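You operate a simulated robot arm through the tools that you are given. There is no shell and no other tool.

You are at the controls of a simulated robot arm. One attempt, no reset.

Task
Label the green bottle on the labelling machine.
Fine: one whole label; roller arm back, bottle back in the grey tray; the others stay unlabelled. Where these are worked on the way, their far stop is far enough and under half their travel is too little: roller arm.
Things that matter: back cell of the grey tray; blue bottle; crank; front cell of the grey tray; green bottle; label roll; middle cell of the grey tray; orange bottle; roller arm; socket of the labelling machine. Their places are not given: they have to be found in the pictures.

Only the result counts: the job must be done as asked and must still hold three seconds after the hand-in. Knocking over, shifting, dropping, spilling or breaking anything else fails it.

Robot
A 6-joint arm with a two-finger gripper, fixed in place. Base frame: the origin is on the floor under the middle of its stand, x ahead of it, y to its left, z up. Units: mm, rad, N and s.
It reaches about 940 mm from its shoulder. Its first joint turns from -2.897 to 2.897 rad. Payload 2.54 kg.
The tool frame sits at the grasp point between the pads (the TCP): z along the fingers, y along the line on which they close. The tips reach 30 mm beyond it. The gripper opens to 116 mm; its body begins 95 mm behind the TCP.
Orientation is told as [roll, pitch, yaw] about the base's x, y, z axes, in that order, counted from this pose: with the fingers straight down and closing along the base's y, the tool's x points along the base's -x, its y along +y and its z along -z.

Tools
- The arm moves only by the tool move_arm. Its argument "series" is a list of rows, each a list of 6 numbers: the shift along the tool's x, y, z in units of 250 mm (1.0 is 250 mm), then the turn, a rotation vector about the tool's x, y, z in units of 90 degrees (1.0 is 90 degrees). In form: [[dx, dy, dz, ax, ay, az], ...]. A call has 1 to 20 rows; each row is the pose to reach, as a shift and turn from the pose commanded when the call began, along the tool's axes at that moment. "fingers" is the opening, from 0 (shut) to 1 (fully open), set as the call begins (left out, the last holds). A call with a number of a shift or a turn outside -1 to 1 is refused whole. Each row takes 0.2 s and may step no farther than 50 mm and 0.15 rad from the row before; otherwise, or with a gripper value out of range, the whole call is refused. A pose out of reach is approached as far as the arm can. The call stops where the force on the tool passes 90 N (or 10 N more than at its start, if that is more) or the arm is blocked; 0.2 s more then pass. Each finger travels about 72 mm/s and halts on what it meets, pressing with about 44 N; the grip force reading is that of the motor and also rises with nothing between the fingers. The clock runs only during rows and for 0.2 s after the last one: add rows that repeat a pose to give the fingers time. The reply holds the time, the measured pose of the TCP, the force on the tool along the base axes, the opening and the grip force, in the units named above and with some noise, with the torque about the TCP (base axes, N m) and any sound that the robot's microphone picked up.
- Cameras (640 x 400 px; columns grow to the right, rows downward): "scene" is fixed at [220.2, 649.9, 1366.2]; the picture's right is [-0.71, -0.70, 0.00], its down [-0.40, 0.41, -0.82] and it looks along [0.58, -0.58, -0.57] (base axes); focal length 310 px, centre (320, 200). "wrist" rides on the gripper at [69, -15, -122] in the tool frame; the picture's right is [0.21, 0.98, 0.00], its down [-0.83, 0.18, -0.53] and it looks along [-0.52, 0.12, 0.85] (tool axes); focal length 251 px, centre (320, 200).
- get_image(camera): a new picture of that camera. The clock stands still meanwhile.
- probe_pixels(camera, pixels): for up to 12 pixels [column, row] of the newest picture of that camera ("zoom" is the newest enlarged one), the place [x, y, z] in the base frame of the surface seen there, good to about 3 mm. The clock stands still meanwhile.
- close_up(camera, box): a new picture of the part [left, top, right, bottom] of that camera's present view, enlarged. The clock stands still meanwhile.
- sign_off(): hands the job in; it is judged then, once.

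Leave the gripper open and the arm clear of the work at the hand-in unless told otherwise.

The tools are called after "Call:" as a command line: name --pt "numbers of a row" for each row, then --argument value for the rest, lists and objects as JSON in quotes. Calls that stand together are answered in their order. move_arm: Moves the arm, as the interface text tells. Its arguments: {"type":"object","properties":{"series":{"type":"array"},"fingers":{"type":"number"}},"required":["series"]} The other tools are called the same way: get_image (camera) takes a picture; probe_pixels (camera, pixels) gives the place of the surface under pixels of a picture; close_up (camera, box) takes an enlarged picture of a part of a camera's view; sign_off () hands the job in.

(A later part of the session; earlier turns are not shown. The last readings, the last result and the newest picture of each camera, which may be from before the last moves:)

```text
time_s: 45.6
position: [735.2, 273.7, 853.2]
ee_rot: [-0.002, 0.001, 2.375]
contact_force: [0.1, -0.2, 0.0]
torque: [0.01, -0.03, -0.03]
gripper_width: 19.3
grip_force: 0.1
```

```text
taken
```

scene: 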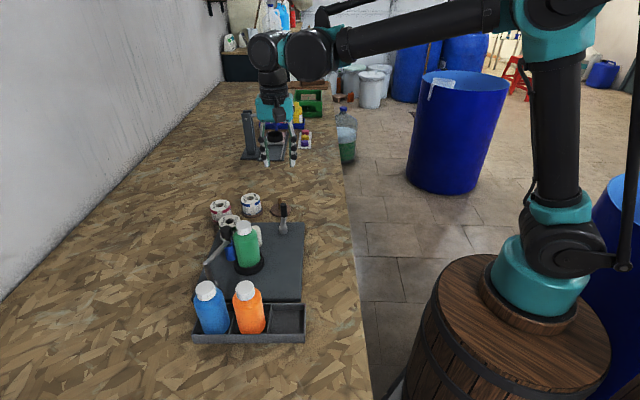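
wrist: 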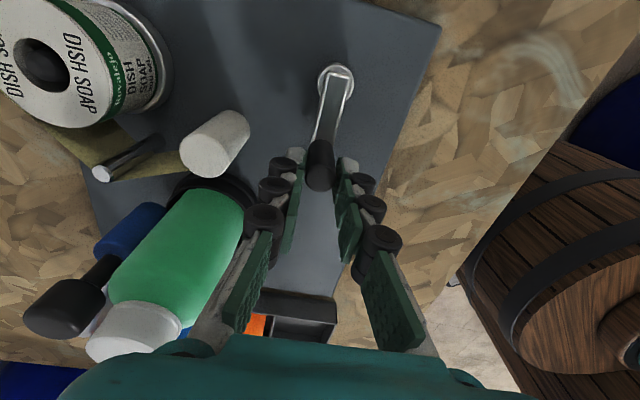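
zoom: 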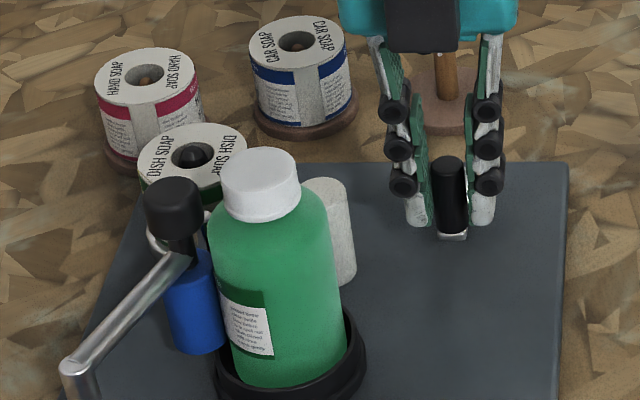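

The label is wrapping onto the bottle (text panel visible on its front-left). Yaw is now at 136°; to continue, I'll open the fingers to 46 mm, turn the gripper back 180° in place around the handle, and cage it again.

Call:
move_arm --pt "0 0 0 0 0 0" --pt "0 0 0 0 0 0" --pt "0 0 0 0 0 0" --pt "0 0 0 0 0 0.0833" --pt "0 0 0 0 0 0.1667" --pt "0 0 0 0 0 0.25" --pt "0 0 0 0 0 0.3333" --pt "0 0 0 0 0 0.4167" --pt "0 0 0 0 0 0.5" --pt "0 0 0 0 0 0.5833" --pt "0 0 0 0 0 0.6667" --pt "0 0 0 0 0 0.75" --pt "0 0 0 0 0 0.8333" --pt "0 0 0 0 0 0.9167" --pt "0 0 0 0 0 1.0" --fingers 0.4

Call:
move_arm --pt "0 0 0 0 0 0.0833" --pt "0 0 0 0 0 0.1667" --pt "0 0 0 0 0 0.25" --pt "0 0 0 0 0 0.3333" --pt "0 0 0 0 0 0.4167" --pt "0 0 0 0 0 0.5" --pt "0 0 0 0 0 0.5833" --pt "0 0 0 0 0 0.6667" --pt "0 0 0 0 0 0.75" --pt "0 0 0 0 0 0.8333" --pt "0 0 0 0 0 0.9167" --pt "0 0 0 0 0 1.0" --pt "0 0 0 0 0 1.0" --fingers 0.4

Call:
get_image --camera "wrist"

Call:
close_up --camera "scene" --box '[205, 190, 305, 270]'

```text
time_s: 48.8
position: [735.6, 273.7, 851.7]
ee_rot: [0.0, -0.001, 0.801]
contact_force: [0.0, -0.5, -0.7]
torque: [0.06, 0.03, 0.02]
gripper_width: 46.3
grip_force: 0.1
```

```text
time_s: 51.6
position: [736.6, 273.8, 853.7]
ee_rot: [0.003, 0.0, -0.77]
contact_force: [-0.1, 0.6, -0.8]
torque: [0.0, 0.0, 0.01]
gripper_width: 46.3
grip_force: 0.0
```

```text
taken
```

wrist: 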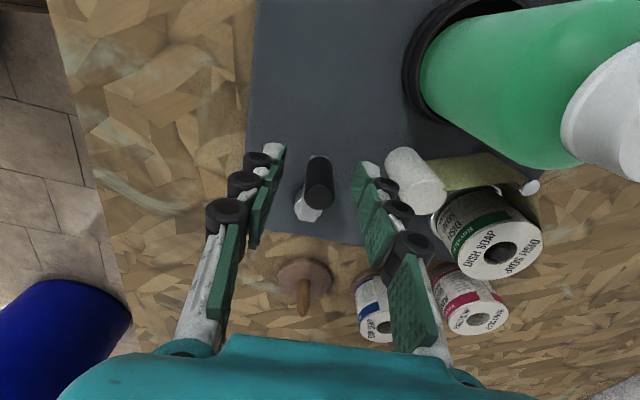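

```text
5.00 times, centred on (255, 230) of scene
```

zoom: 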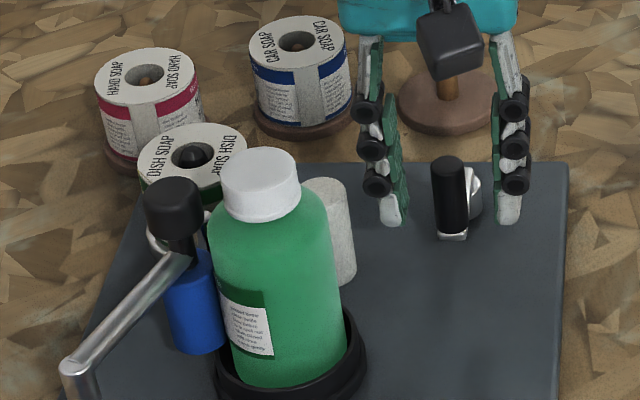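

The handle is centred again. I'll cage it and continue CCW (now tool −x/−y directions) by 90°.

Call:
move_arm --pt "0 0 0 0 0 0" --pt "0 0 0 0 0 0" --pt "0 0 0 0 0 0" --fingers 0.165

Call:
move_arm --pt "-0.0015 -0.0232 0 0 0 -0.0833" --pt "-0.0061 -0.046 0 0 0 -0.1667" --pt "-0.0135 -0.068 0 0 0 -0.25" --pt "-0.0238 -0.0888 0 0 0 -0.3333" --pt "-0.0367 -0.1081 0 0 0 -0.4167" --pt "-0.052 -0.1256 0 0 0 -0.5" --pt "-0.0695 -0.1409 0 0 0 -0.5833" --pt "-0.0888 -0.1538 0 0 0 -0.6667" --pt "-0.1096 -0.1641 0 0 0 -0.75" --pt "-0.1316 -0.1716 0 0 0 -0.8333" --pt "-0.1544 -0.1761 0 0 0 -0.9167" --pt "-0.1776 -0.1776 0 0 0 -1.0" --fingers 0.165

Call:
close_up --camera "scene" --box '[205, 190, 305, 270]'

Call:
get_image --camera "wrist"

```text
time_s: 52.4
position: [735.9, 273.1, 853.6]
ee_rot: [0.001, -0.001, -0.769]
contact_force: [0.5, -0.3, -0.3]
torque: [-0.03, 0.03, 0.0]
gripper_width: 18.7
grip_force: 0.1
```

```text
time_s: 55.0
position: [736.2, 210.5, 853.8]
ee_rot: [0.0, -0.002, 0.805]
contact_force: [0.2, 0.4, 0.3]
torque: [-0.02, 0.01, -0.04]
gripper_width: 19.6
grip_force: 0.5
```

```text
5.00 times, centred on (255, 230) of scene
```

zoom: 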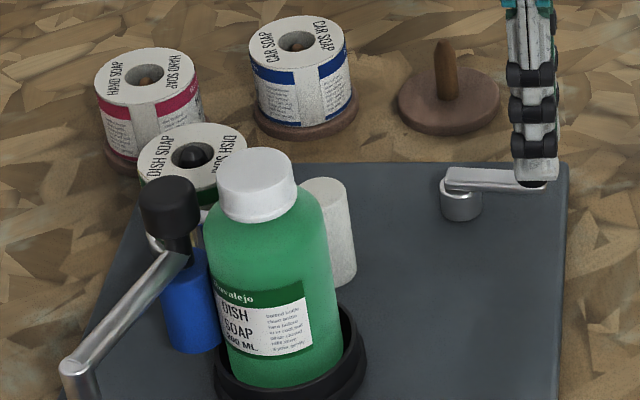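

```text
taken
```

wrist: 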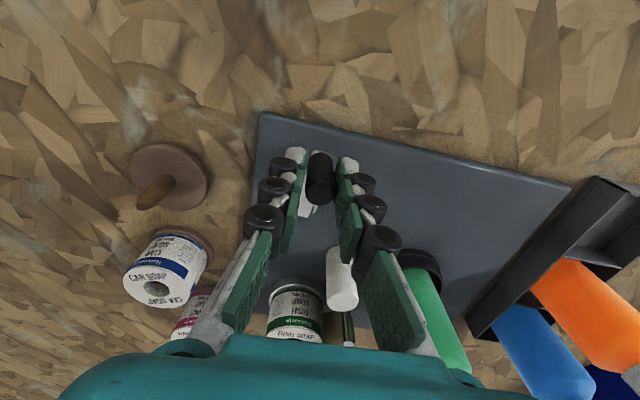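

After 270° the label shows "Ruvalejo DISH SOAP 200 ML" plus one text panel. I'll continue another 60° and inspect.

Call:
move_arm --pt "-0.0015 -0.0232 0 0 0 -0.0833" --pt "-0.0061 -0.046 0 0 0 -0.1667" --pt "-0.0135 -0.068 0 0 0 -0.25" --pt "-0.0238 -0.0888 0 0 0 -0.3333" --pt "-0.0367 -0.1081 0 0 0 -0.4167" --pt "-0.052 -0.1256 0 0 0 -0.5" --pt "-0.0695 -0.1409 0 0 0 -0.5833" --pt "-0.0888 -0.1538 0 0 0 -0.6667" --fingers 0.165

Call:
close_up --camera "scene" --box '[205, 190, 305, 270]'

Call:
get_image --camera "wrist"

```text
time_s: 56.8
position: [779.9, 201.6, 853.2]
ee_rot: [-0.002, 0.0, 1.855]
contact_force: [-0.4, 0.5, 0.0]
torque: [-0.02, 0.01, 0.02]
gripper_width: 19.4
grip_force: 0.2
```

```text
5.00 times, centred on (255, 230) of scene
```

zoom: 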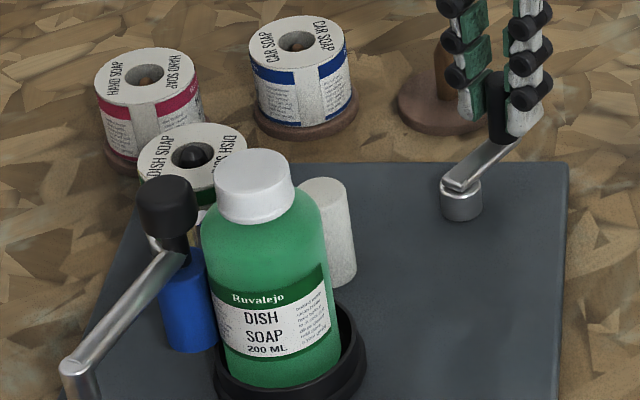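

```text
taken
```

wrist: 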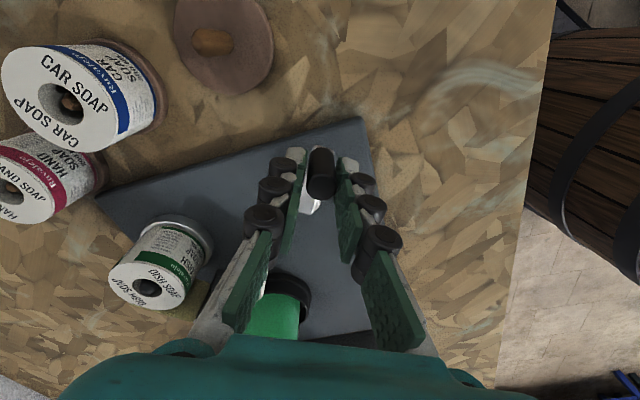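

The centre panel is now at the front and the second text panel begins at the left near the roller. I'll enlarge it.

Call:
close_up --camera "scene" --box '[230, 235, 280, 272]'

Call:
close_up --camera "wrist" --box '[90, 200, 330, 360]'

```text
10.81 times, centred on (255, 254) of scene
```

zoom: 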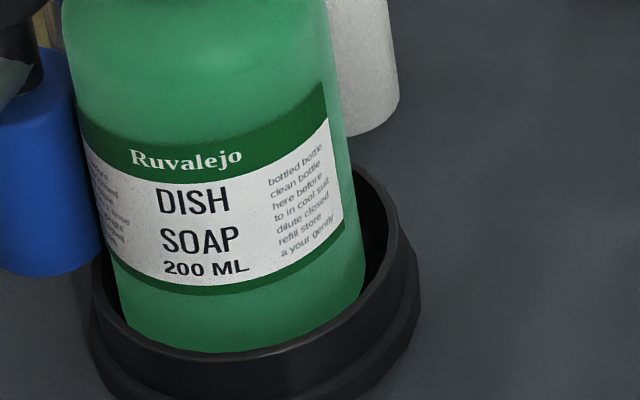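

```text
2.50 times, centred on (210, 280) of wrist
```

zoom: 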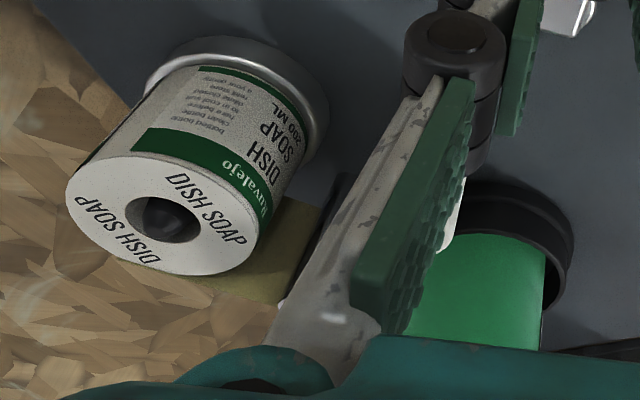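

The second text panel is emerging at the left, and the label looks nearly fully fed. I'll turn another 15° (to 345°) and look for the trailing edge.

Call:
move_arm --pt "-0.0004 -0.0116 0 0 0 -0.0417" --pt "-0.0015 -0.0232 0 0 0 -0.0833" --pt "-0.0034 -0.0347 0 0 0 -0.125" --pt "-0.0061 -0.046 0 0 0 -0.1667" --fingers 0.165

Call:
close_up --camera "scene" --box '[230, 235, 280, 272]'

Call:
get_image --camera "wrist"

```text
time_s: 57.8
position: [789.7, 204.3, 853.9]
ee_rot: [-0.002, 0.0, 2.114]
contact_force: [-0.2, -0.2, 0.6]
torque: [0.01, 0.01, -0.01]
gripper_width: 19.4
grip_force: 0.2
```

```text
10.81 times, centred on (255, 254) of scene
```

zoom: 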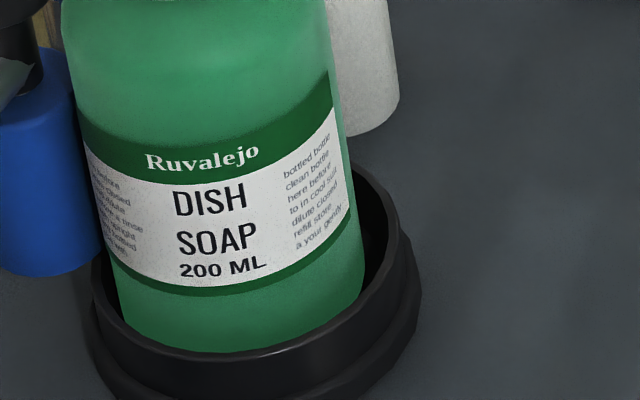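

```text
taken
```

wrist: 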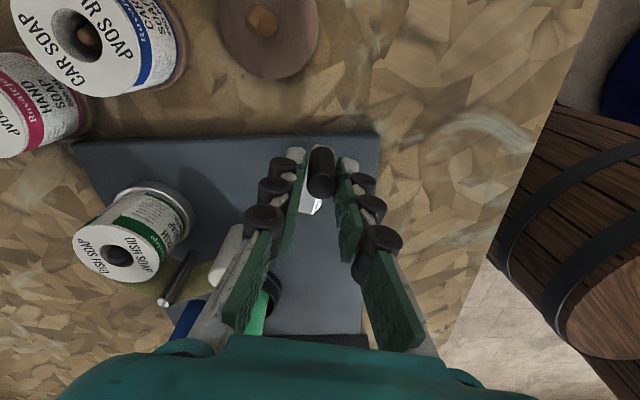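

The label is moving about 0.5° on the bottle per crank degree; by my estimate the label end has passed the roller and the gap is under it. To verify the trailing edge I'll free the handle, lift to z ≈ 1010, and go look at the bottle from the far side.

Call:
move_arm --pt "0 0 0 0 0 0" --pt "0 0 0 0 0 0" --pt "0 0 -0.06 0 0 0" --pt "0 0 -0.16 0 0 0" --pt "0 0 -0.28 0 0 0" --pt "0 0 -0.4 0 0 0" --pt "0 0 -0.52 0 0 0" --pt "0 0 -0.62 0 0 0" --pt "0 0 -0.62 0 0 0" --fingers 0.4

Call:
get_image --camera "wrist"

Call:
close_up --camera "scene" --box '[205, 190, 305, 270]'

```text
time_s: 59.8
position: [789.7, 204.8, 1009.3]
ee_rot: [-0.002, 0.0, 2.112]
contact_force: [-0.2, -0.5, 0.0]
torque: [0.02, 0.0, -0.01]
gripper_width: 46.3
grip_force: 0.1
```

```text
taken
```

wrist: 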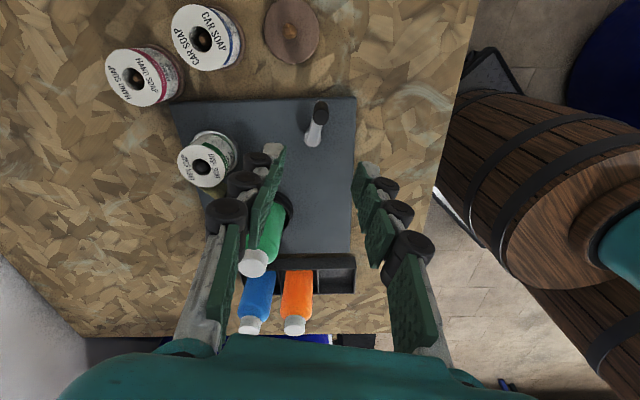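

```text
5.00 times, centred on (255, 230) of scene
```

zoom: 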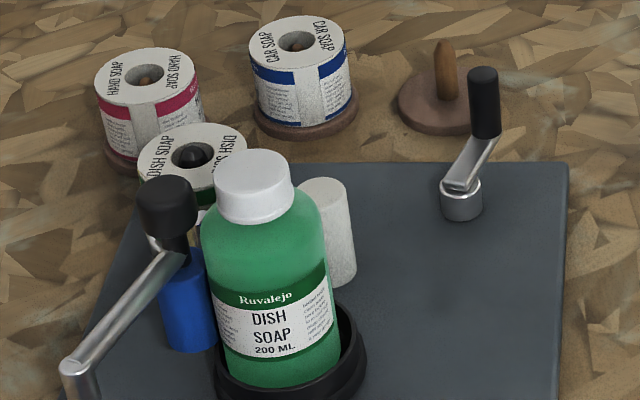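

The crank stays where I left it. I'll fly to the far side of the bottle (TCP ≈ (811, 411, 958)) with yaw 180° so the wrist camera looks back at the bottle's rear-left face.

Call:
move_arm --pt "-0.04 -0.03 0 0 0 -0.07" --pt "-0.12 -0.09 0 0 0 -0.15" --pt "-0.21 -0.157 0 0 0 -0.23" --pt "-0.3 -0.224 0 0 0 -0.31" --pt "-0.39 -0.292 0.05 0 0 -0.39" --pt "-0.48 -0.359 0.1 0 0 -0.47" --pt "-0.56 -0.419 0.15 0 0 -0.55" --pt "-0.63 -0.471 0.18 0 0 -0.61" --pt "-0.666 -0.498 0.2 0 0 -0.6556" --pt "-0.666 -0.498 0.2 0 0 -0.6556" --fingers 0.9

Call:
get_image --camera "wrist"

Call:
get_image --camera "scene"

```text
time_s: 62.0
position: [811.2, 412.8, 958.5]
ee_rot: [0.0, 0.002, -3.141]
contact_force: [-0.8, 0.3, -0.8]
torque: [-0.02, 0.01, -0.01]
gripper_width: 104.3
grip_force: 0.0
```

```text
taken
```

wrist: 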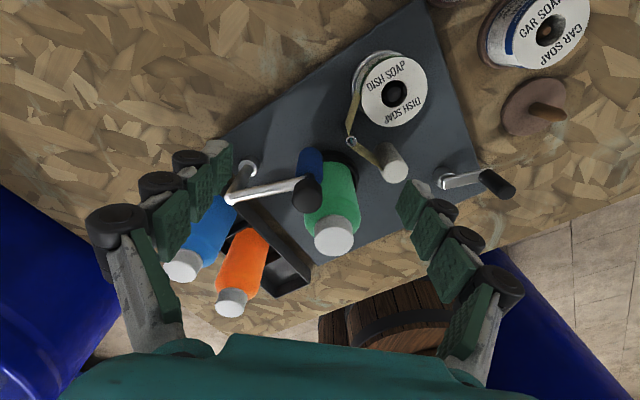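

```text
taken
```

scene: 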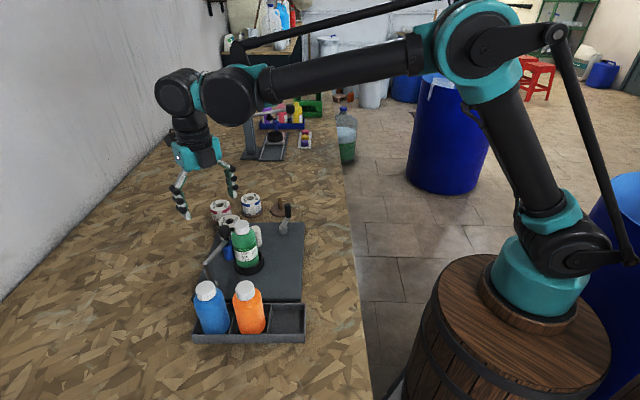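

The wrist camera now looks back at the bottle's rear. I'll enlarge the bottle, roller and peel post.

Call:
close_up --camera "wrist" --box '[280, 130, 400, 230]'

Call:
close_up --camera "wrist" --box '[330, 40, 440, 190]'

```text
4.00 times, centred on (340, 180) of wrist
```

zoom: 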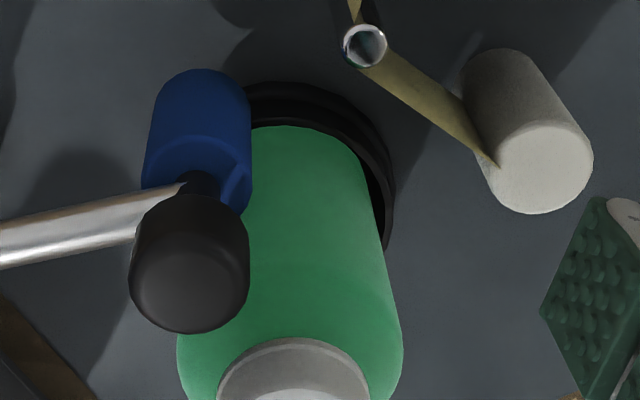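

```text
2.67 times, centred on (385, 115) of wrist
```

zoom: 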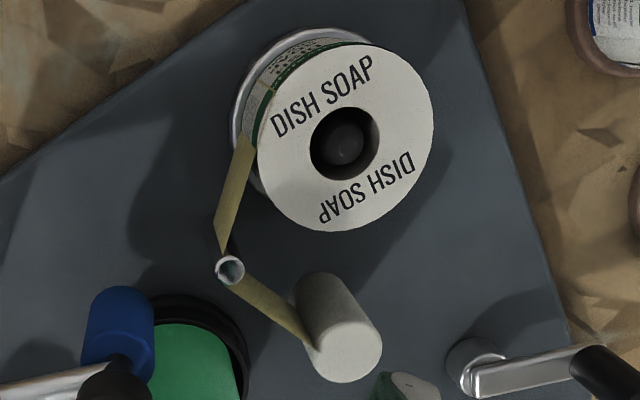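

From here the bottle's far face is plain green; the roller hides the label's tail. A view from the +y side would show it, so I'll unwind the yaw in steps to −70°, moving to (700, 468, 951).

Call:
move_arm --pt "-0.018 -0.009 -0.03 0 0 0.0833" --pt "-0.037 -0.019 -0.06 0 0 0.1667" --pt "-0.056 -0.029 -0.09 0 0 0.25" --pt "-0.075 -0.039 -0.12 0 0 0.3333" --pt "-0.093 -0.048 -0.15 0 0 0.4167" --pt "-0.112 -0.058 -0.168 0 0 0.5" --pt "-0.131 -0.068 -0.168 0 0 0.5833" --pt "-0.149 -0.077 -0.168 0 0 0.6667" --pt "-0.168 -0.087 -0.168 0 0 0.75" --pt "-0.187 -0.097 -0.168 0 0 0.8333" --pt "-0.205 -0.106 -0.168 0 0 0.9167" --pt "-0.224 -0.116 -0.168 0 0 1.0" --fingers 0.9

Call:
move_arm --pt "0 0 0 0 0 0.0833" --pt "0 0 0 0 0 0.1667" --pt "0 0 0 0 0 0.25" --pt "0 0 0 0 0 0.3333" --pt "0 0 0 0 0 0.4167" --pt "0 0 0 0 0 0.5" --pt "0 0 0 0 0 0.5833" --pt "0 0 0 0 0 0.6667" --pt "0 0 0 0 0 0.75" --pt "0 0 0 0 0 0.8333" --pt "0 0 0 0 0 0.9167" --pt "0 0 0 0 0 1.0" --fingers 0.9

Call:
move_arm --pt "0.022 0.011 0 0 0 0.0778" --pt "0.044 0.022 0 0 0 0.1556" --pt "0.066 0.034 0 0 0 0.2333" --pt "0.088 0.045 0 0 0 0.3111" --pt "0.11 0.056 0.03 0 0 0.3889" --pt "0.132 0.067 0.06 0 0 0.4667" --pt "0.154 0.078 0.1 0 0 0.5445" --pt "0.176 0.09 0.14 0 0 0.6222" --pt "0.198 0.101 0.17 0 0 0.7" --pt "0.22 0.112 0.196 0 0 0.778" --pt "0.22 0.112 0.196 0 0 0.778" --fingers 0.9

Call:
get_image --camera "wrist"

Call:
get_image --camera "scene"

```text
time_s: 64.6
position: [754.8, 440.6, 1000.0]
ee_rot: [-0.001, -0.001, 1.568]
contact_force: [-0.3, -1.0, -0.5]
torque: [0.01, 0.01, 0.02]
gripper_width: 104.4
grip_force: 0.1
```

```text
time_s: 67.2
position: [755.9, 439.6, 1000.6]
ee_rot: [0.0, -0.002, -0.002]
contact_force: [0.2, -0.8, -0.4]
torque: [0.02, 0.07, -0.05]
gripper_width: 104.3
grip_force: 0.1
```

```text
time_s: 69.6
position: [701.2, 469.4, 951.0]
ee_rot: [0.003, -0.001, -1.224]
contact_force: [0.2, 0.5, 0.0]
torque: [-0.01, -0.02, 0.0]
gripper_width: 104.1
grip_force: 0.1
```

```text
taken
```

wrist: 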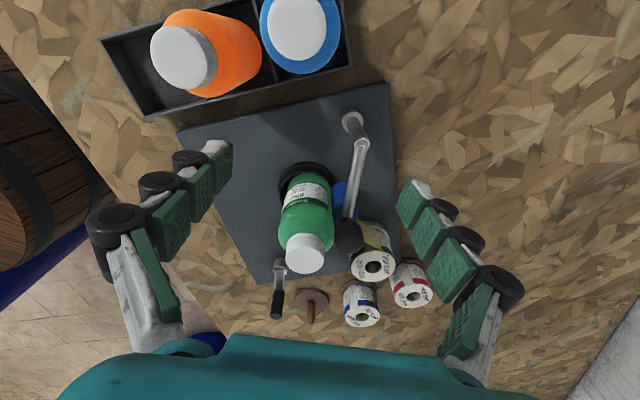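

```text
taken
```

scene: 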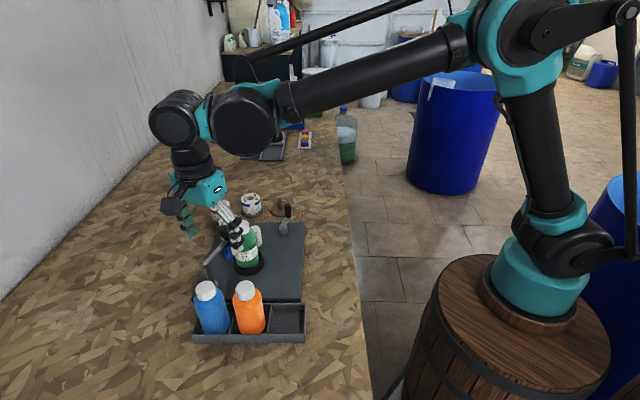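

Good view: the label faces this camera at about (305, 195). I'll enlarge it.

Call:
close_up --camera "wrist" --box '[270, 155, 370, 275]'

Call:
close_up --camera "wrist" --box '[285, 165, 345, 215]'

```text
3.33 times, centred on (320, 215) of wrist
```

zoom: 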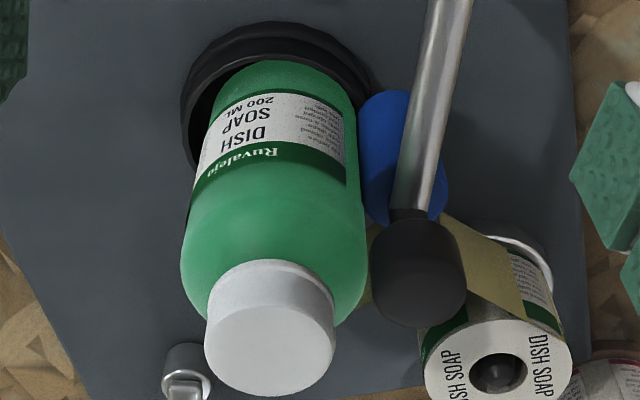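

```text
8.00 times, centred on (315, 190) of wrist
```

zoom: 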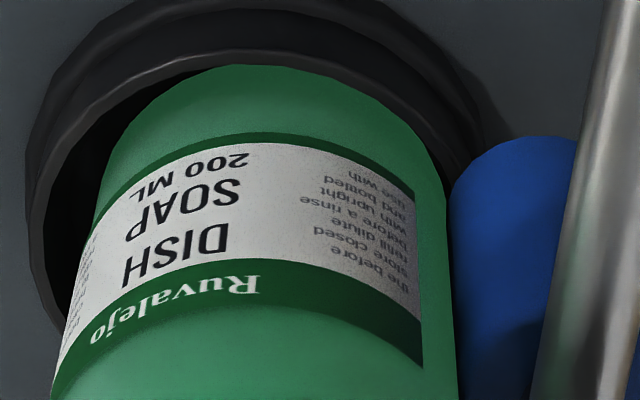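

The whole left text panel is visible ("the before / store closed / refill dilute / …") and the label ends before the roller, with green bottle between. I'll compare the label's end margin with the printed roll to be sure it is complete.

Call:
close_up --camera "wrist" --box '[300, 165, 330, 190]'

Call:
close_up --camera "wrist" --box '[335, 220, 435, 325]'

Call:
close_up --camera "scene" --box '[236, 188, 266, 218]'

```text
16.00 times, centred on (315, 178) of wrist
```

zoom: 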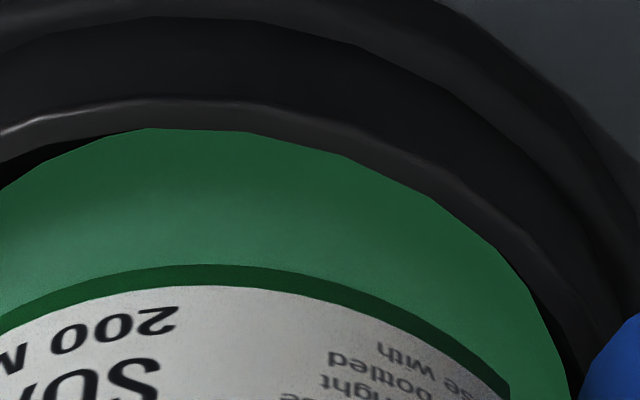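

```text
3.81 times, centred on (385, 272) of wrist
```

zoom: 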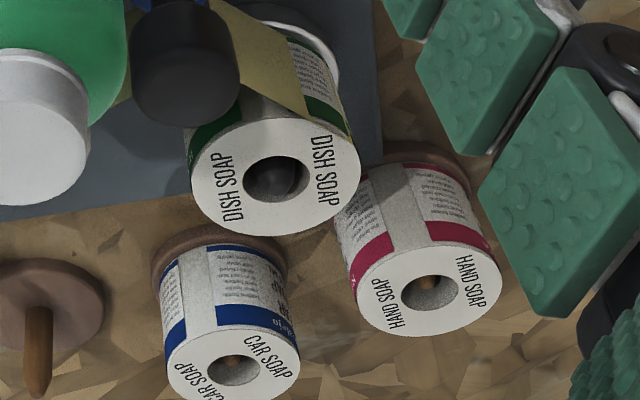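

```text
13.33 times, centred on (251, 203) of scene
```

zoom: 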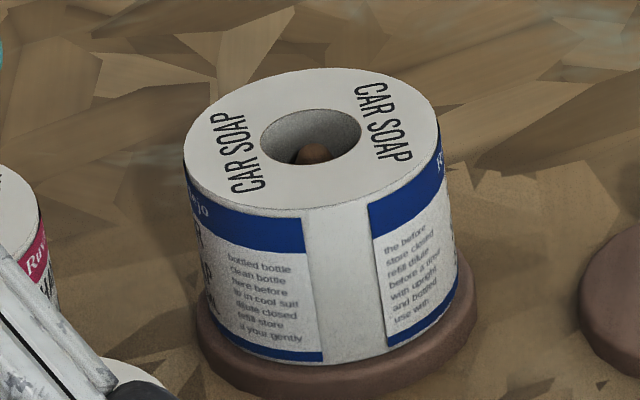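

Call:
close_up --camera "wrist" --box '[318, 186, 348, 214]'

```text
14.29 times, centred on (333, 200) of wrist
```

zoom: 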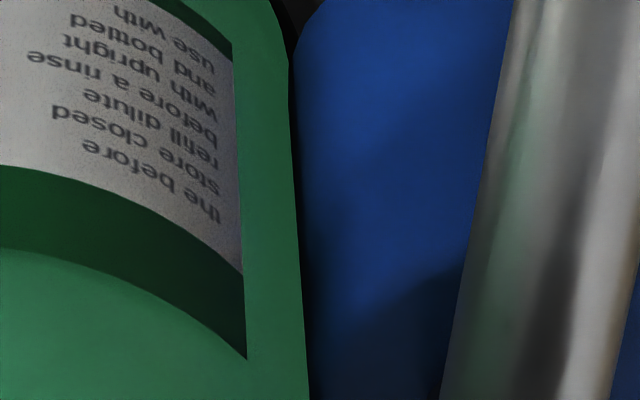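

The label ends with its margin and clean corners before the roller: one complete label is on, so I'll leave the crank here. Next, swing the roller arm back: I raise, turn yaw to 25° and go above the knob at about (760.5, 408.5).

Call:
move_arm --pt "0 0 -0.03 0 0 -0.0794" --pt "0 0 -0.07 0 0 -0.1587" --pt "0 0 -0.11 0 0 -0.2381" --pt "0 0 -0.15 0 0 -0.3175" --pt "0 0 -0.18 0 0 -0.3968" --pt "0 0 -0.2 0 0 -0.4762" --pt "0 0 -0.2 0 0 -0.5556" --fingers 0.6

Call:
move_arm --pt "-0.044 -0.02 0 0 0 -0.0714" --pt "-0.088 -0.04 0 0 0 -0.1429" --pt "-0.132 -0.06 0 0 0 -0.2143" --pt "-0.177 -0.08 0 0 0 -0.2857" --pt "-0.221 -0.1 0 0 0 -0.3571" --pt "-0.265 -0.12 0 0 0 -0.4286" --pt "-0.309 -0.14 0 0 0 -0.5" --pt "-0.309 -0.14 0 0 0 -0.5" --fingers 0.6

Call:
get_image --camera "wrist"

Call:
close_up --camera "wrist" --box '[260, 80, 380, 180]'

```text
time_s: 71.2
position: [700.9, 468.6, 1001.7]
ee_rot: [0.001, -0.002, -0.346]
contact_force: [-0.2, 0.1, -0.3]
torque: [0.01, 0.01, 0.01]
gripper_width: 69.7
grip_force: 0.1
```

```text
time_s: 73.0
position: [759.2, 408.0, 1000.4]
ee_rot: [-0.001, -0.002, 0.437]
contact_force: [-0.9, 0.4, -0.3]
torque: [-0.01, -0.02, 0.02]
gripper_width: 69.6
grip_force: 0.1
```

```text
taken
```

wrist: 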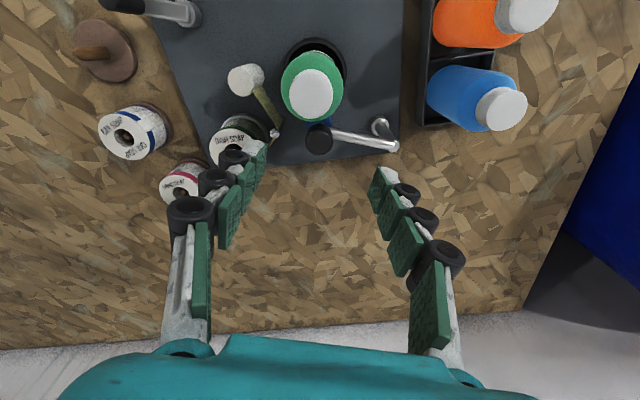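

```text
4.00 times, centred on (320, 130) of wrist
```

zoom: 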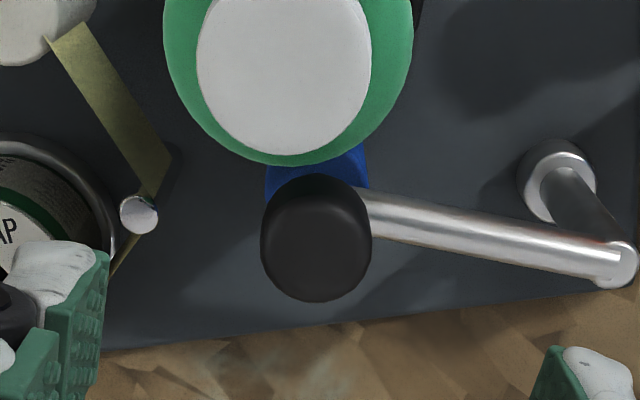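

The knob appears about 6–8 mm outward of the grasp axis. I'll shift 6 mm outward (tool −x), descend to z ≈ 940 and check again.

Call:
move_arm --pt "-0.012 0 0.03 0 0 0" --pt "-0.024 0 0.08 0 0 0" --pt "-0.024 0 0.14 0 0 0" --pt "-0.024 0 0.2 0 0 0" --pt "-0.024 0 0.24 0 0 0" --pt "-0.024 0 0.24 0 0 0" --fingers 0.6

Call:
close_up --camera "wrist" --box '[250, 90, 390, 200]'

```text
time_s: 74.4
position: [766.5, 411.7, 940.6]
ee_rot: [0.0, -0.003, 0.435]
contact_force: [0.4, 0.2, 0.2]
torque: [-0.02, -0.01, 0.02]
gripper_width: 69.5
grip_force: 0.1
```

```text
3.64 times, centred on (320, 145) of wrist
```

zoom: 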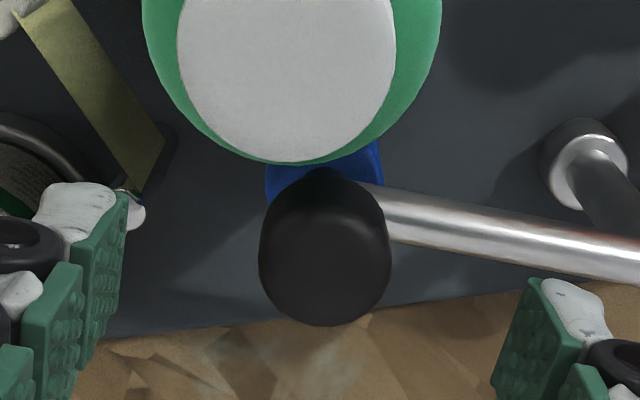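

The knob is now within 1.5 mm of the axis. I'll descend the last 24 mm to z ≈ 916 and grip it.

Call:
move_arm --pt "-0.006 0.003 0.03 0 0 0" --pt "-0.006 0.003 0.06 0 0 0" --pt "-0.006 0.003 0.096 0 0 0" --pt "-0.006 0.003 0.096 0 0 0" --fingers 0.6

Call:
move_arm --pt "0 0 0 0 0 0" --pt "0 0 0 0 0 0" --pt "0 0 0 0 0 0" --pt "0 0 0 0 0 0" --fingers 0

Call:
close_up --camera "wrist" --box '[230, 80, 410, 230]'

Call:
close_up --camera "scene" --box '[205, 190, 305, 270]'

```text
time_s: 75.4
position: [767.2, 412.9, 917.4]
ee_rot: [-0.001, -0.001, 0.435]
contact_force: [-0.4, -0.6, 0.1]
torque: [-0.03, 0.01, -0.03]
gripper_width: 69.5
grip_force: 0.1
```

```text
time_s: 76.4
position: [768.4, 413.2, 918.1]
ee_rot: [0.001, -0.001, 0.436]
contact_force: [-1.4, 1.7, -0.8]
torque: [0.05, -0.03, -0.07]
gripper_width: 24.3
grip_force: 45.4
```

```text
2.67 times, centred on (320, 155) of wrist
```

zoom: 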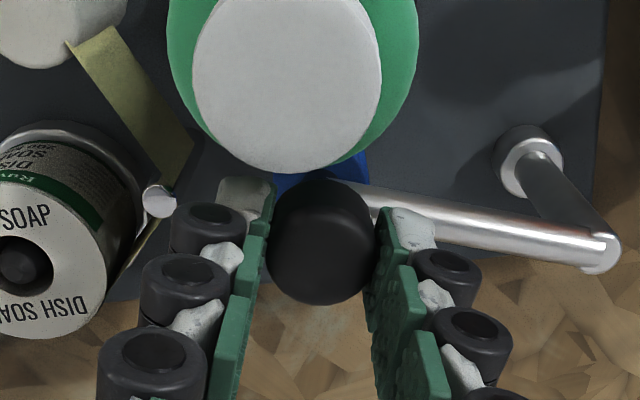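

```text
5.00 times, centred on (255, 230) of scene
```

zoom: 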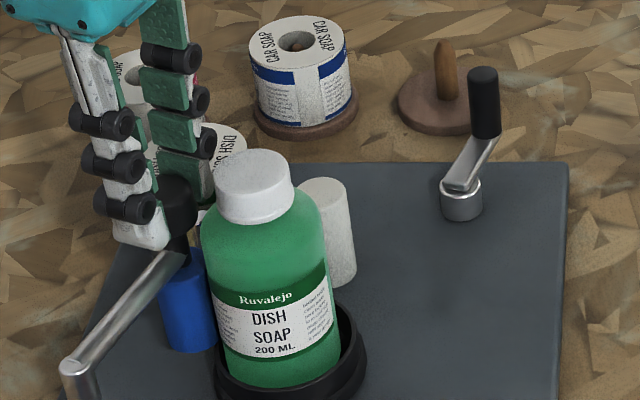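

The knob is firmly held (24.3 mm). I'll swing it back along the arc with the gripper turning along, first 20°.

Call:
move_arm --pt "-0.0138 0.001 0 0 0 -0.0278" --pt "-0.0277 0.0023 0 0 0 -0.0556" --pt "-0.0414 0.0044 0 0 0 -0.0833" --pt "-0.0551 0.007 0 0 0 -0.1111" --pt "-0.0686 0.0103 0 0 0 -0.1389" --pt "-0.0819 0.014 0 0 0 -0.1667" --pt "-0.0951 0.0185 0 0 0 -0.1944" --pt "-0.1081 0.0234 0 0 0 -0.2222" --fingers 0

Call:
close_up --camera "scene" --box '[190, 190, 290, 270]'

Call:
close_up --camera "wrist" --box '[230, 80, 410, 230]'

```text
time_s: 78.2
position: [789.8, 429.8, 917.1]
ee_rot: [-0.002, -0.002, 0.786]
contact_force: [4.5, -6.7, 4.6]
torque: [-0.09, -0.28, 0.1]
gripper_width: 24.6
grip_force: 45.0
```

```text
5.00 times, centred on (240, 230) of scene
```

zoom: 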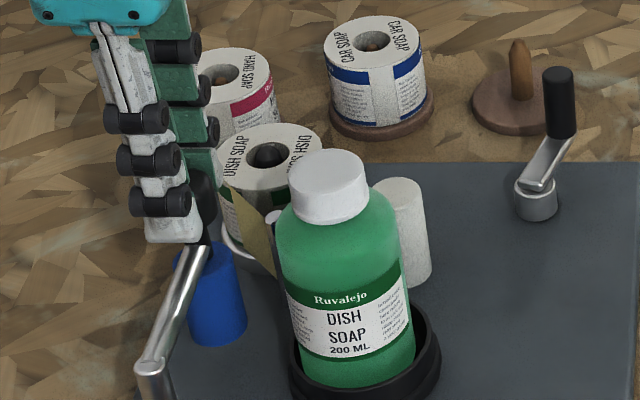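

```text
2.67 times, centred on (320, 155) of wrist
```

zoom: 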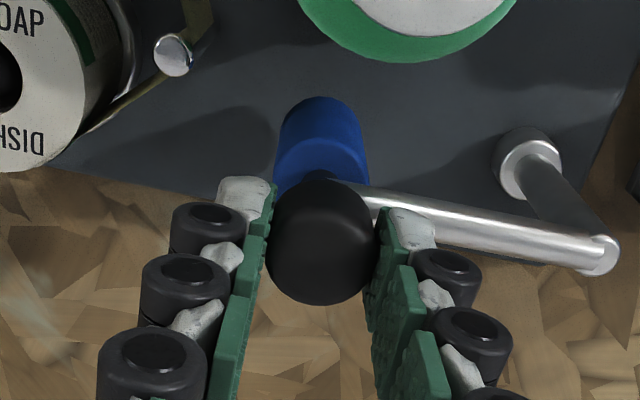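

No slip and low forces. I'll continue the remaining 16° to bring the arm to its starting angle.

Call:
move_arm --pt "-0.0138 0.001 0 0 0 -0.0278" --pt "-0.0277 0.0023 0 0 0 -0.0556" --pt "-0.0414 0.0044 0 0 0 -0.0833" --pt "-0.0551 0.007 0 0 0 -0.1111" --pt "-0.0686 0.0103 0 0 0 -0.1389" --pt "-0.0819 0.014 0 0 0 -0.1667" --pt "-0.0872 0.0157 0 0 0 -0.1778" --pt "-0.0872 0.0157 0 0 0 -0.1778" --fingers 0

Call:
close_up --camera "scene" --box '[190, 190, 318, 270]'

Call:
close_up --camera "wrist" --box '[230, 80, 410, 230]'

```text
time_s: 80.0
position: [802.1, 447.2, 917.3]
ee_rot: [-0.001, -0.002, 1.063]
contact_force: [22.0, -6.1, 10.5]
torque: [-0.31, -0.58, -0.27]
gripper_width: 24.5
grip_force: 45.4
```

```text
5.00 times, centred on (254, 230) of scene
```

zoom: 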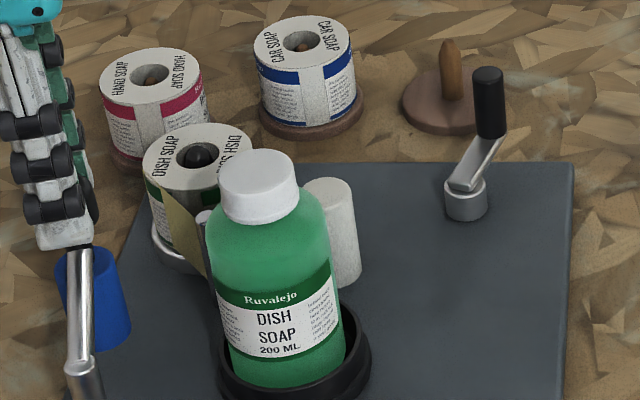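

```text
2.67 times, centred on (320, 155) of wrist
```

zoom: 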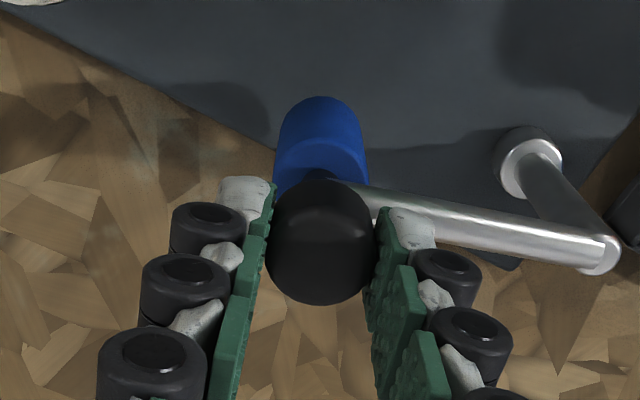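

The roller is back at its original place in the picture (blue roller right edge at column 131, as at the start), with 22 N suggesting the rest stop. I'll release the knob and raise.

Call:
move_arm --pt "0 0 0 0 0 0" --pt "0 0 0 0 0 0" --pt "0 0 0 0 0 0" --fingers 0.6

Call:
move_arm --pt "0 0 -0.06 0 0 0" --pt "0 0 -0.16 0 0 0" --pt "0 0 -0.26 0 0 0" --pt "0 0 -0.36 0 0 0" --pt "0 0 -0.36 0 0 0" --fingers 0.6

Call:
close_up --camera "scene" --box '[190, 190, 318, 270]'

Call:
get_image --camera "wrist"

```text
time_s: 80.8
position: [801.4, 449.1, 916.7]
ee_rot: [-0.002, -0.002, 1.064]
contact_force: [0.0, 0.4, -0.6]
torque: [0.01, -0.02, -0.01]
gripper_width: 69.7
grip_force: 0.1
```

```text
time_s: 82.0
position: [802.5, 449.0, 1007.8]
ee_rot: [-0.002, -0.003, 1.066]
contact_force: [0.2, -0.2, 0.5]
torque: [0.05, 0.0, -0.01]
gripper_width: 69.5
grip_force: 0.1
```

```text
5.00 times, centred on (254, 230) of scene
```

zoom: 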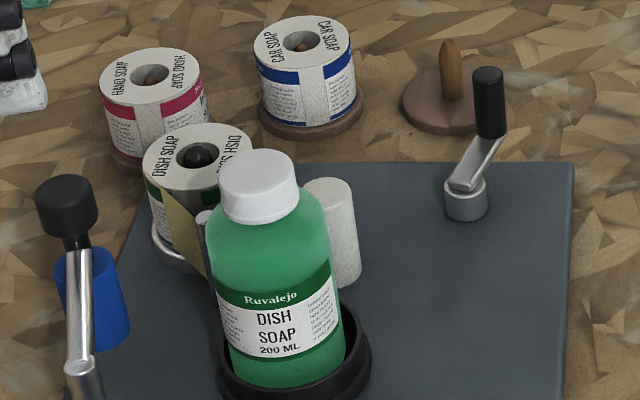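

```text
taken
```

wrist: 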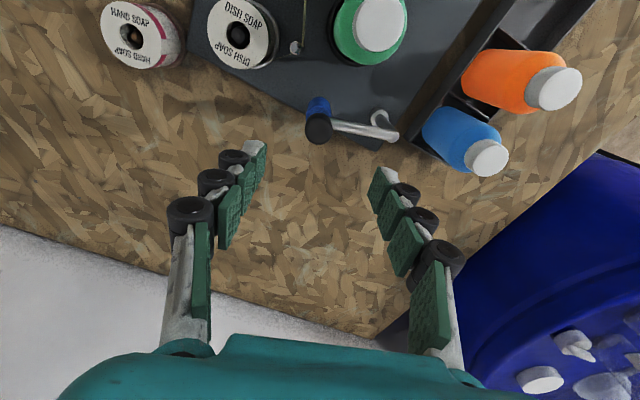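

The roller arm is exactly back where it started (knob at (67, 205) in this view). Now back to the bottle: I'll move above it at about (731, 377), yaw 45°, z ≈ 1007.

Call:
move_arm --pt "0.06 0.017 0 0 0 0.03" --pt "0.15 0.044 0 0 0 0.07" --pt "0.25 0.073 0 0 0 0.12" --pt "0.33 0.096 0 0 0 0.155" --pt "0.382 0.111 0 0 0 0.1778" --pt "0.382 0.111 0 0 0 0.1778" --fingers 0.6

Call:
get_image --camera "wrist"

Call:
close_up --camera "wrist" --box '[260, 80, 380, 180]'

```text
time_s: 83.4
position: [730.7, 377.7, 1007.0]
ee_rot: [0.0, -0.003, 0.786]
contact_force: [-0.2, 0.2, -0.4]
torque: [0.02, 0.0, -0.07]
gripper_width: 69.9
grip_force: 0.1
```

```text
taken
```

wrist: 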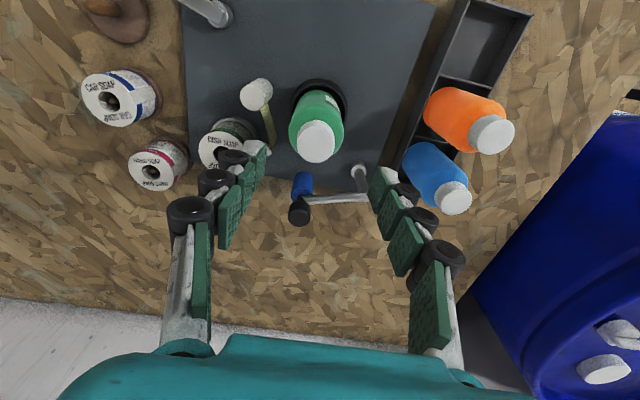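

```text
4.00 times, centred on (320, 130) of wrist
```

zoom: 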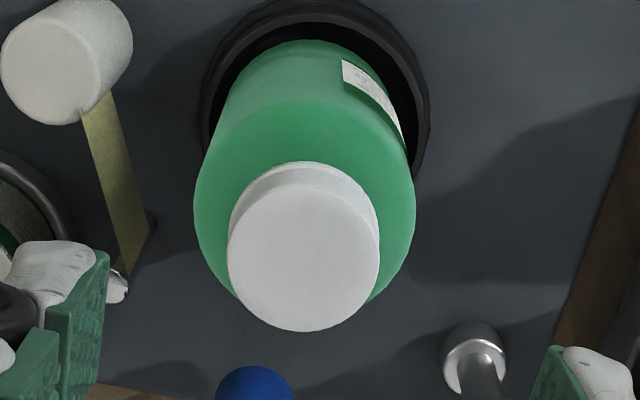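

The cap lies about 8 mm outward and 2 mm in tool −y of the axis. I'll shift accordingly, descend to z ≈ 960 and check again.

Call:
move_arm --pt "-0.016 -0.0036 0.03 0 0 0" --pt "-0.032 -0.0072 0.07 0 0 0" --pt "-0.032 -0.0072 0.12 0 0 0" --pt "-0.032 -0.0072 0.17 0 0 0" --pt "-0.032 -0.0072 0.188 0 0 0" --pt "-0.032 -0.0072 0.188 0 0 0" --fingers 0.6

Call:
close_up --camera "wrist" --box '[260, 90, 380, 210]'

```text
time_s: 84.8
position: [738.8, 381.7, 960.3]
ee_rot: [0.0, -0.001, 0.785]
contact_force: [-0.4, 0.3, 0.1]
torque: [0.02, -0.01, 0.04]
gripper_width: 69.6
grip_force: 0.1
```

```text
3.33 times, centred on (320, 150) of wrist
```

zoom: 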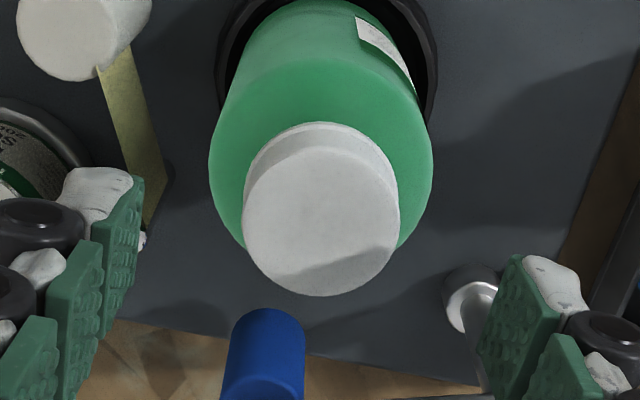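

Centred within 1 mm. I'll descend to z ≈ 922 and grip the cap.

Call:
move_arm --pt "0 0 0.04 0 0 0" --pt "0 0 0.08 0 0 0" --pt "0 0 0.12 0 0 0" --pt "0 0 0.152 0 0 0" --pt "0 0 0.152 0 0 0" --fingers 0.6

Call:
move_arm --pt "0 0 0 0 0 0" --pt "0 0 0 0 0 0" --pt "0 0 0 0 0 0" --pt "0 0 0 0 0 0" --fingers 0

Call:
close_up --camera "wrist" --box '[230, 80, 410, 230]'

Call:
close_up --camera "scene" --box '[205, 190, 305, 270]'

```text
time_s: 86.0
position: [737.6, 382.4, 921.7]
ee_rot: [0.0, -0.002, 0.785]
contact_force: [-0.7, -0.2, 0.4]
torque: [0.01, 0.02, 0.03]
gripper_width: 69.7
grip_force: 0.0
```

```text
time_s: 87.0
position: [739.2, 382.5, 921.0]
ee_rot: [0.0, -0.001, 0.785]
contact_force: [0.2, 0.6, -0.5]
torque: [-0.06, 0.03, 0.0]
gripper_width: 33.4
grip_force: 43.8
```

```text
2.67 times, centred on (320, 155) of wrist
```

zoom: 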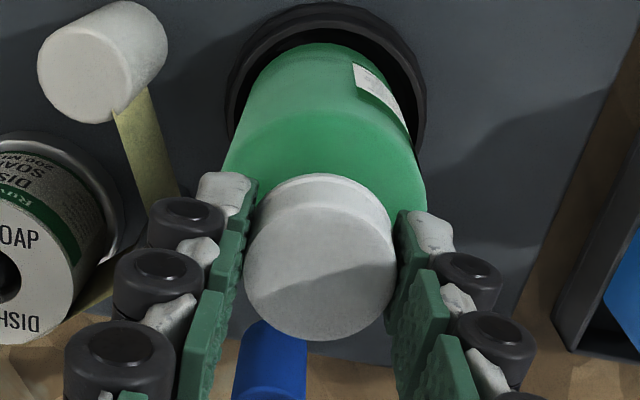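

```text
5.00 times, centred on (255, 230) of scene
```

zoom: 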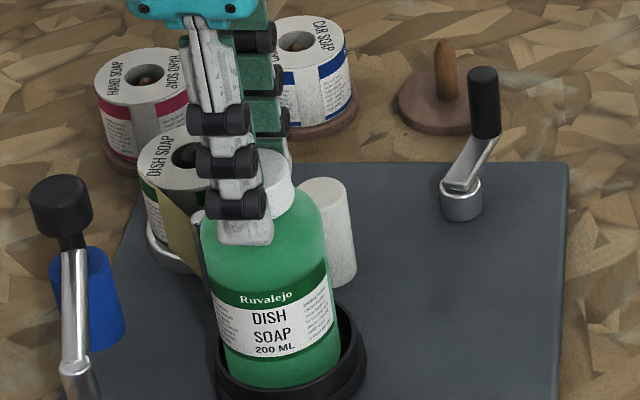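

The cap is gripped (33.4 mm). I'll lift straight up 70 mm and check that the bottle comes along.

Call:
move_arm --pt "0 0 -0.02 0 0 0" --pt "0 0 -0.05 0 0 0" --pt "0 0 -0.09 0 0 0" --pt "0 0 -0.14 0 0 0" --pt "0 0 -0.19 0 0 0" --pt "0 0 -0.24 0 0 0" --pt "0 0 -0.28 0 0 0" --pt "0 0 -0.28 0 0 0" --fingers 0

Call:
get_image --camera "wrist"

Call:
close_up --camera "scene" --box '[205, 190, 305, 270]'

```text
time_s: 88.8
position: [737.9, 380.8, 991.8]
ee_rot: [-0.003, -0.001, 0.785]
contact_force: [-1.0, 0.0, -2.5]
torque: [-0.01, 0.01, -0.01]
gripper_width: 33.6
grip_force: 43.9
```

```text
taken
```

wrist: 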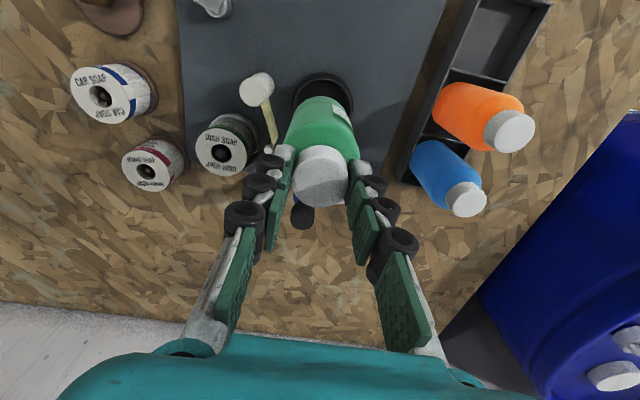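

```text
5.00 times, centred on (255, 230) of scene
```

zoom: 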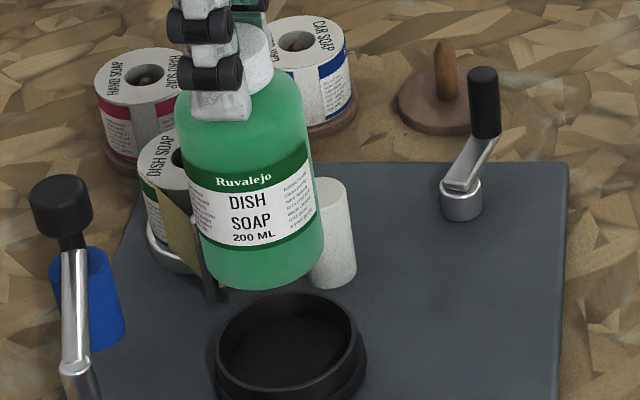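

The bottle is lifted with its full label. I'll raise to z ≈ 1045 so that its bottom clears the other caps (897), then carry it over the empty cell at (540, 419.5).

Call:
move_arm --pt "0 0 -0.06 0 0 0" --pt "0 0 -0.13 0 0 0" --pt "0 0 -0.2 0 0 0" --pt "0.03 0.044 -0.212 0 0 0" --pt "0.08 0.118 -0.212 0 0 0" --pt "0.15 0.221 -0.212 0 0 0" --pt "0.23 0.339 -0.212 0 0 0" --pt "0.31 0.457 -0.212 0 0 0" --pt "0.38 0.561 -0.212 0 0 0" --pt "0.43 0.634 -0.212 0 0 0" --pt "0.452 0.667 -0.212 0 0 0" --pt "0.452 0.667 -0.212 0 0 0" --pt "0.452 0.667 -0.212 0 0 0" --fingers 0

Call:
get_image --camera "wrist"

Call:
close_up --camera "scene" --box '[220, 230, 340, 350]'

```text
time_s: 91.6
position: [539.4, 421.2, 1046.2]
ee_rot: [0.001, -0.002, 0.785]
contact_force: [-0.5, -0.5, -2.3]
torque: [0.0, -0.01, 0.01]
gripper_width: 33.6
grip_force: 43.5
```

```text
taken
```

wrist: 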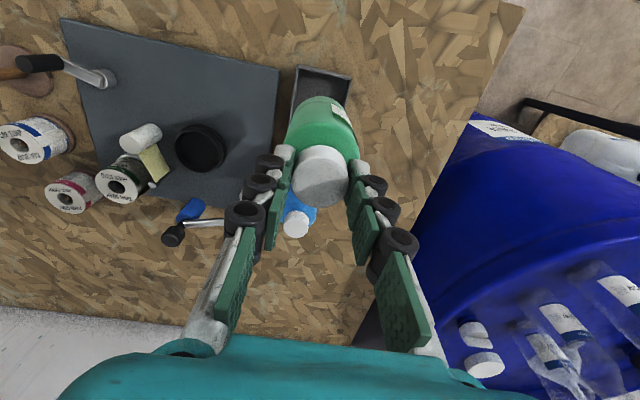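

```text
3.33 times, centred on (280, 290) of scene
```

zoom: 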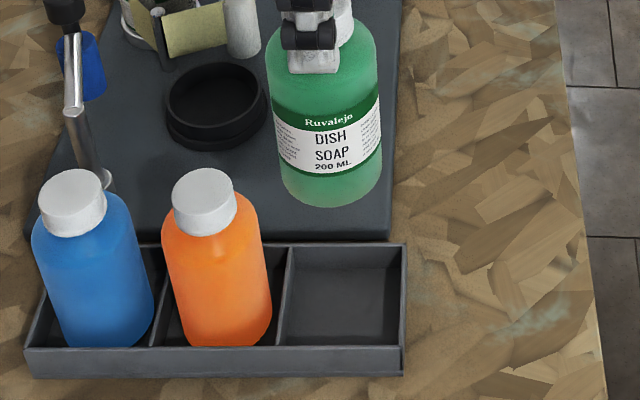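

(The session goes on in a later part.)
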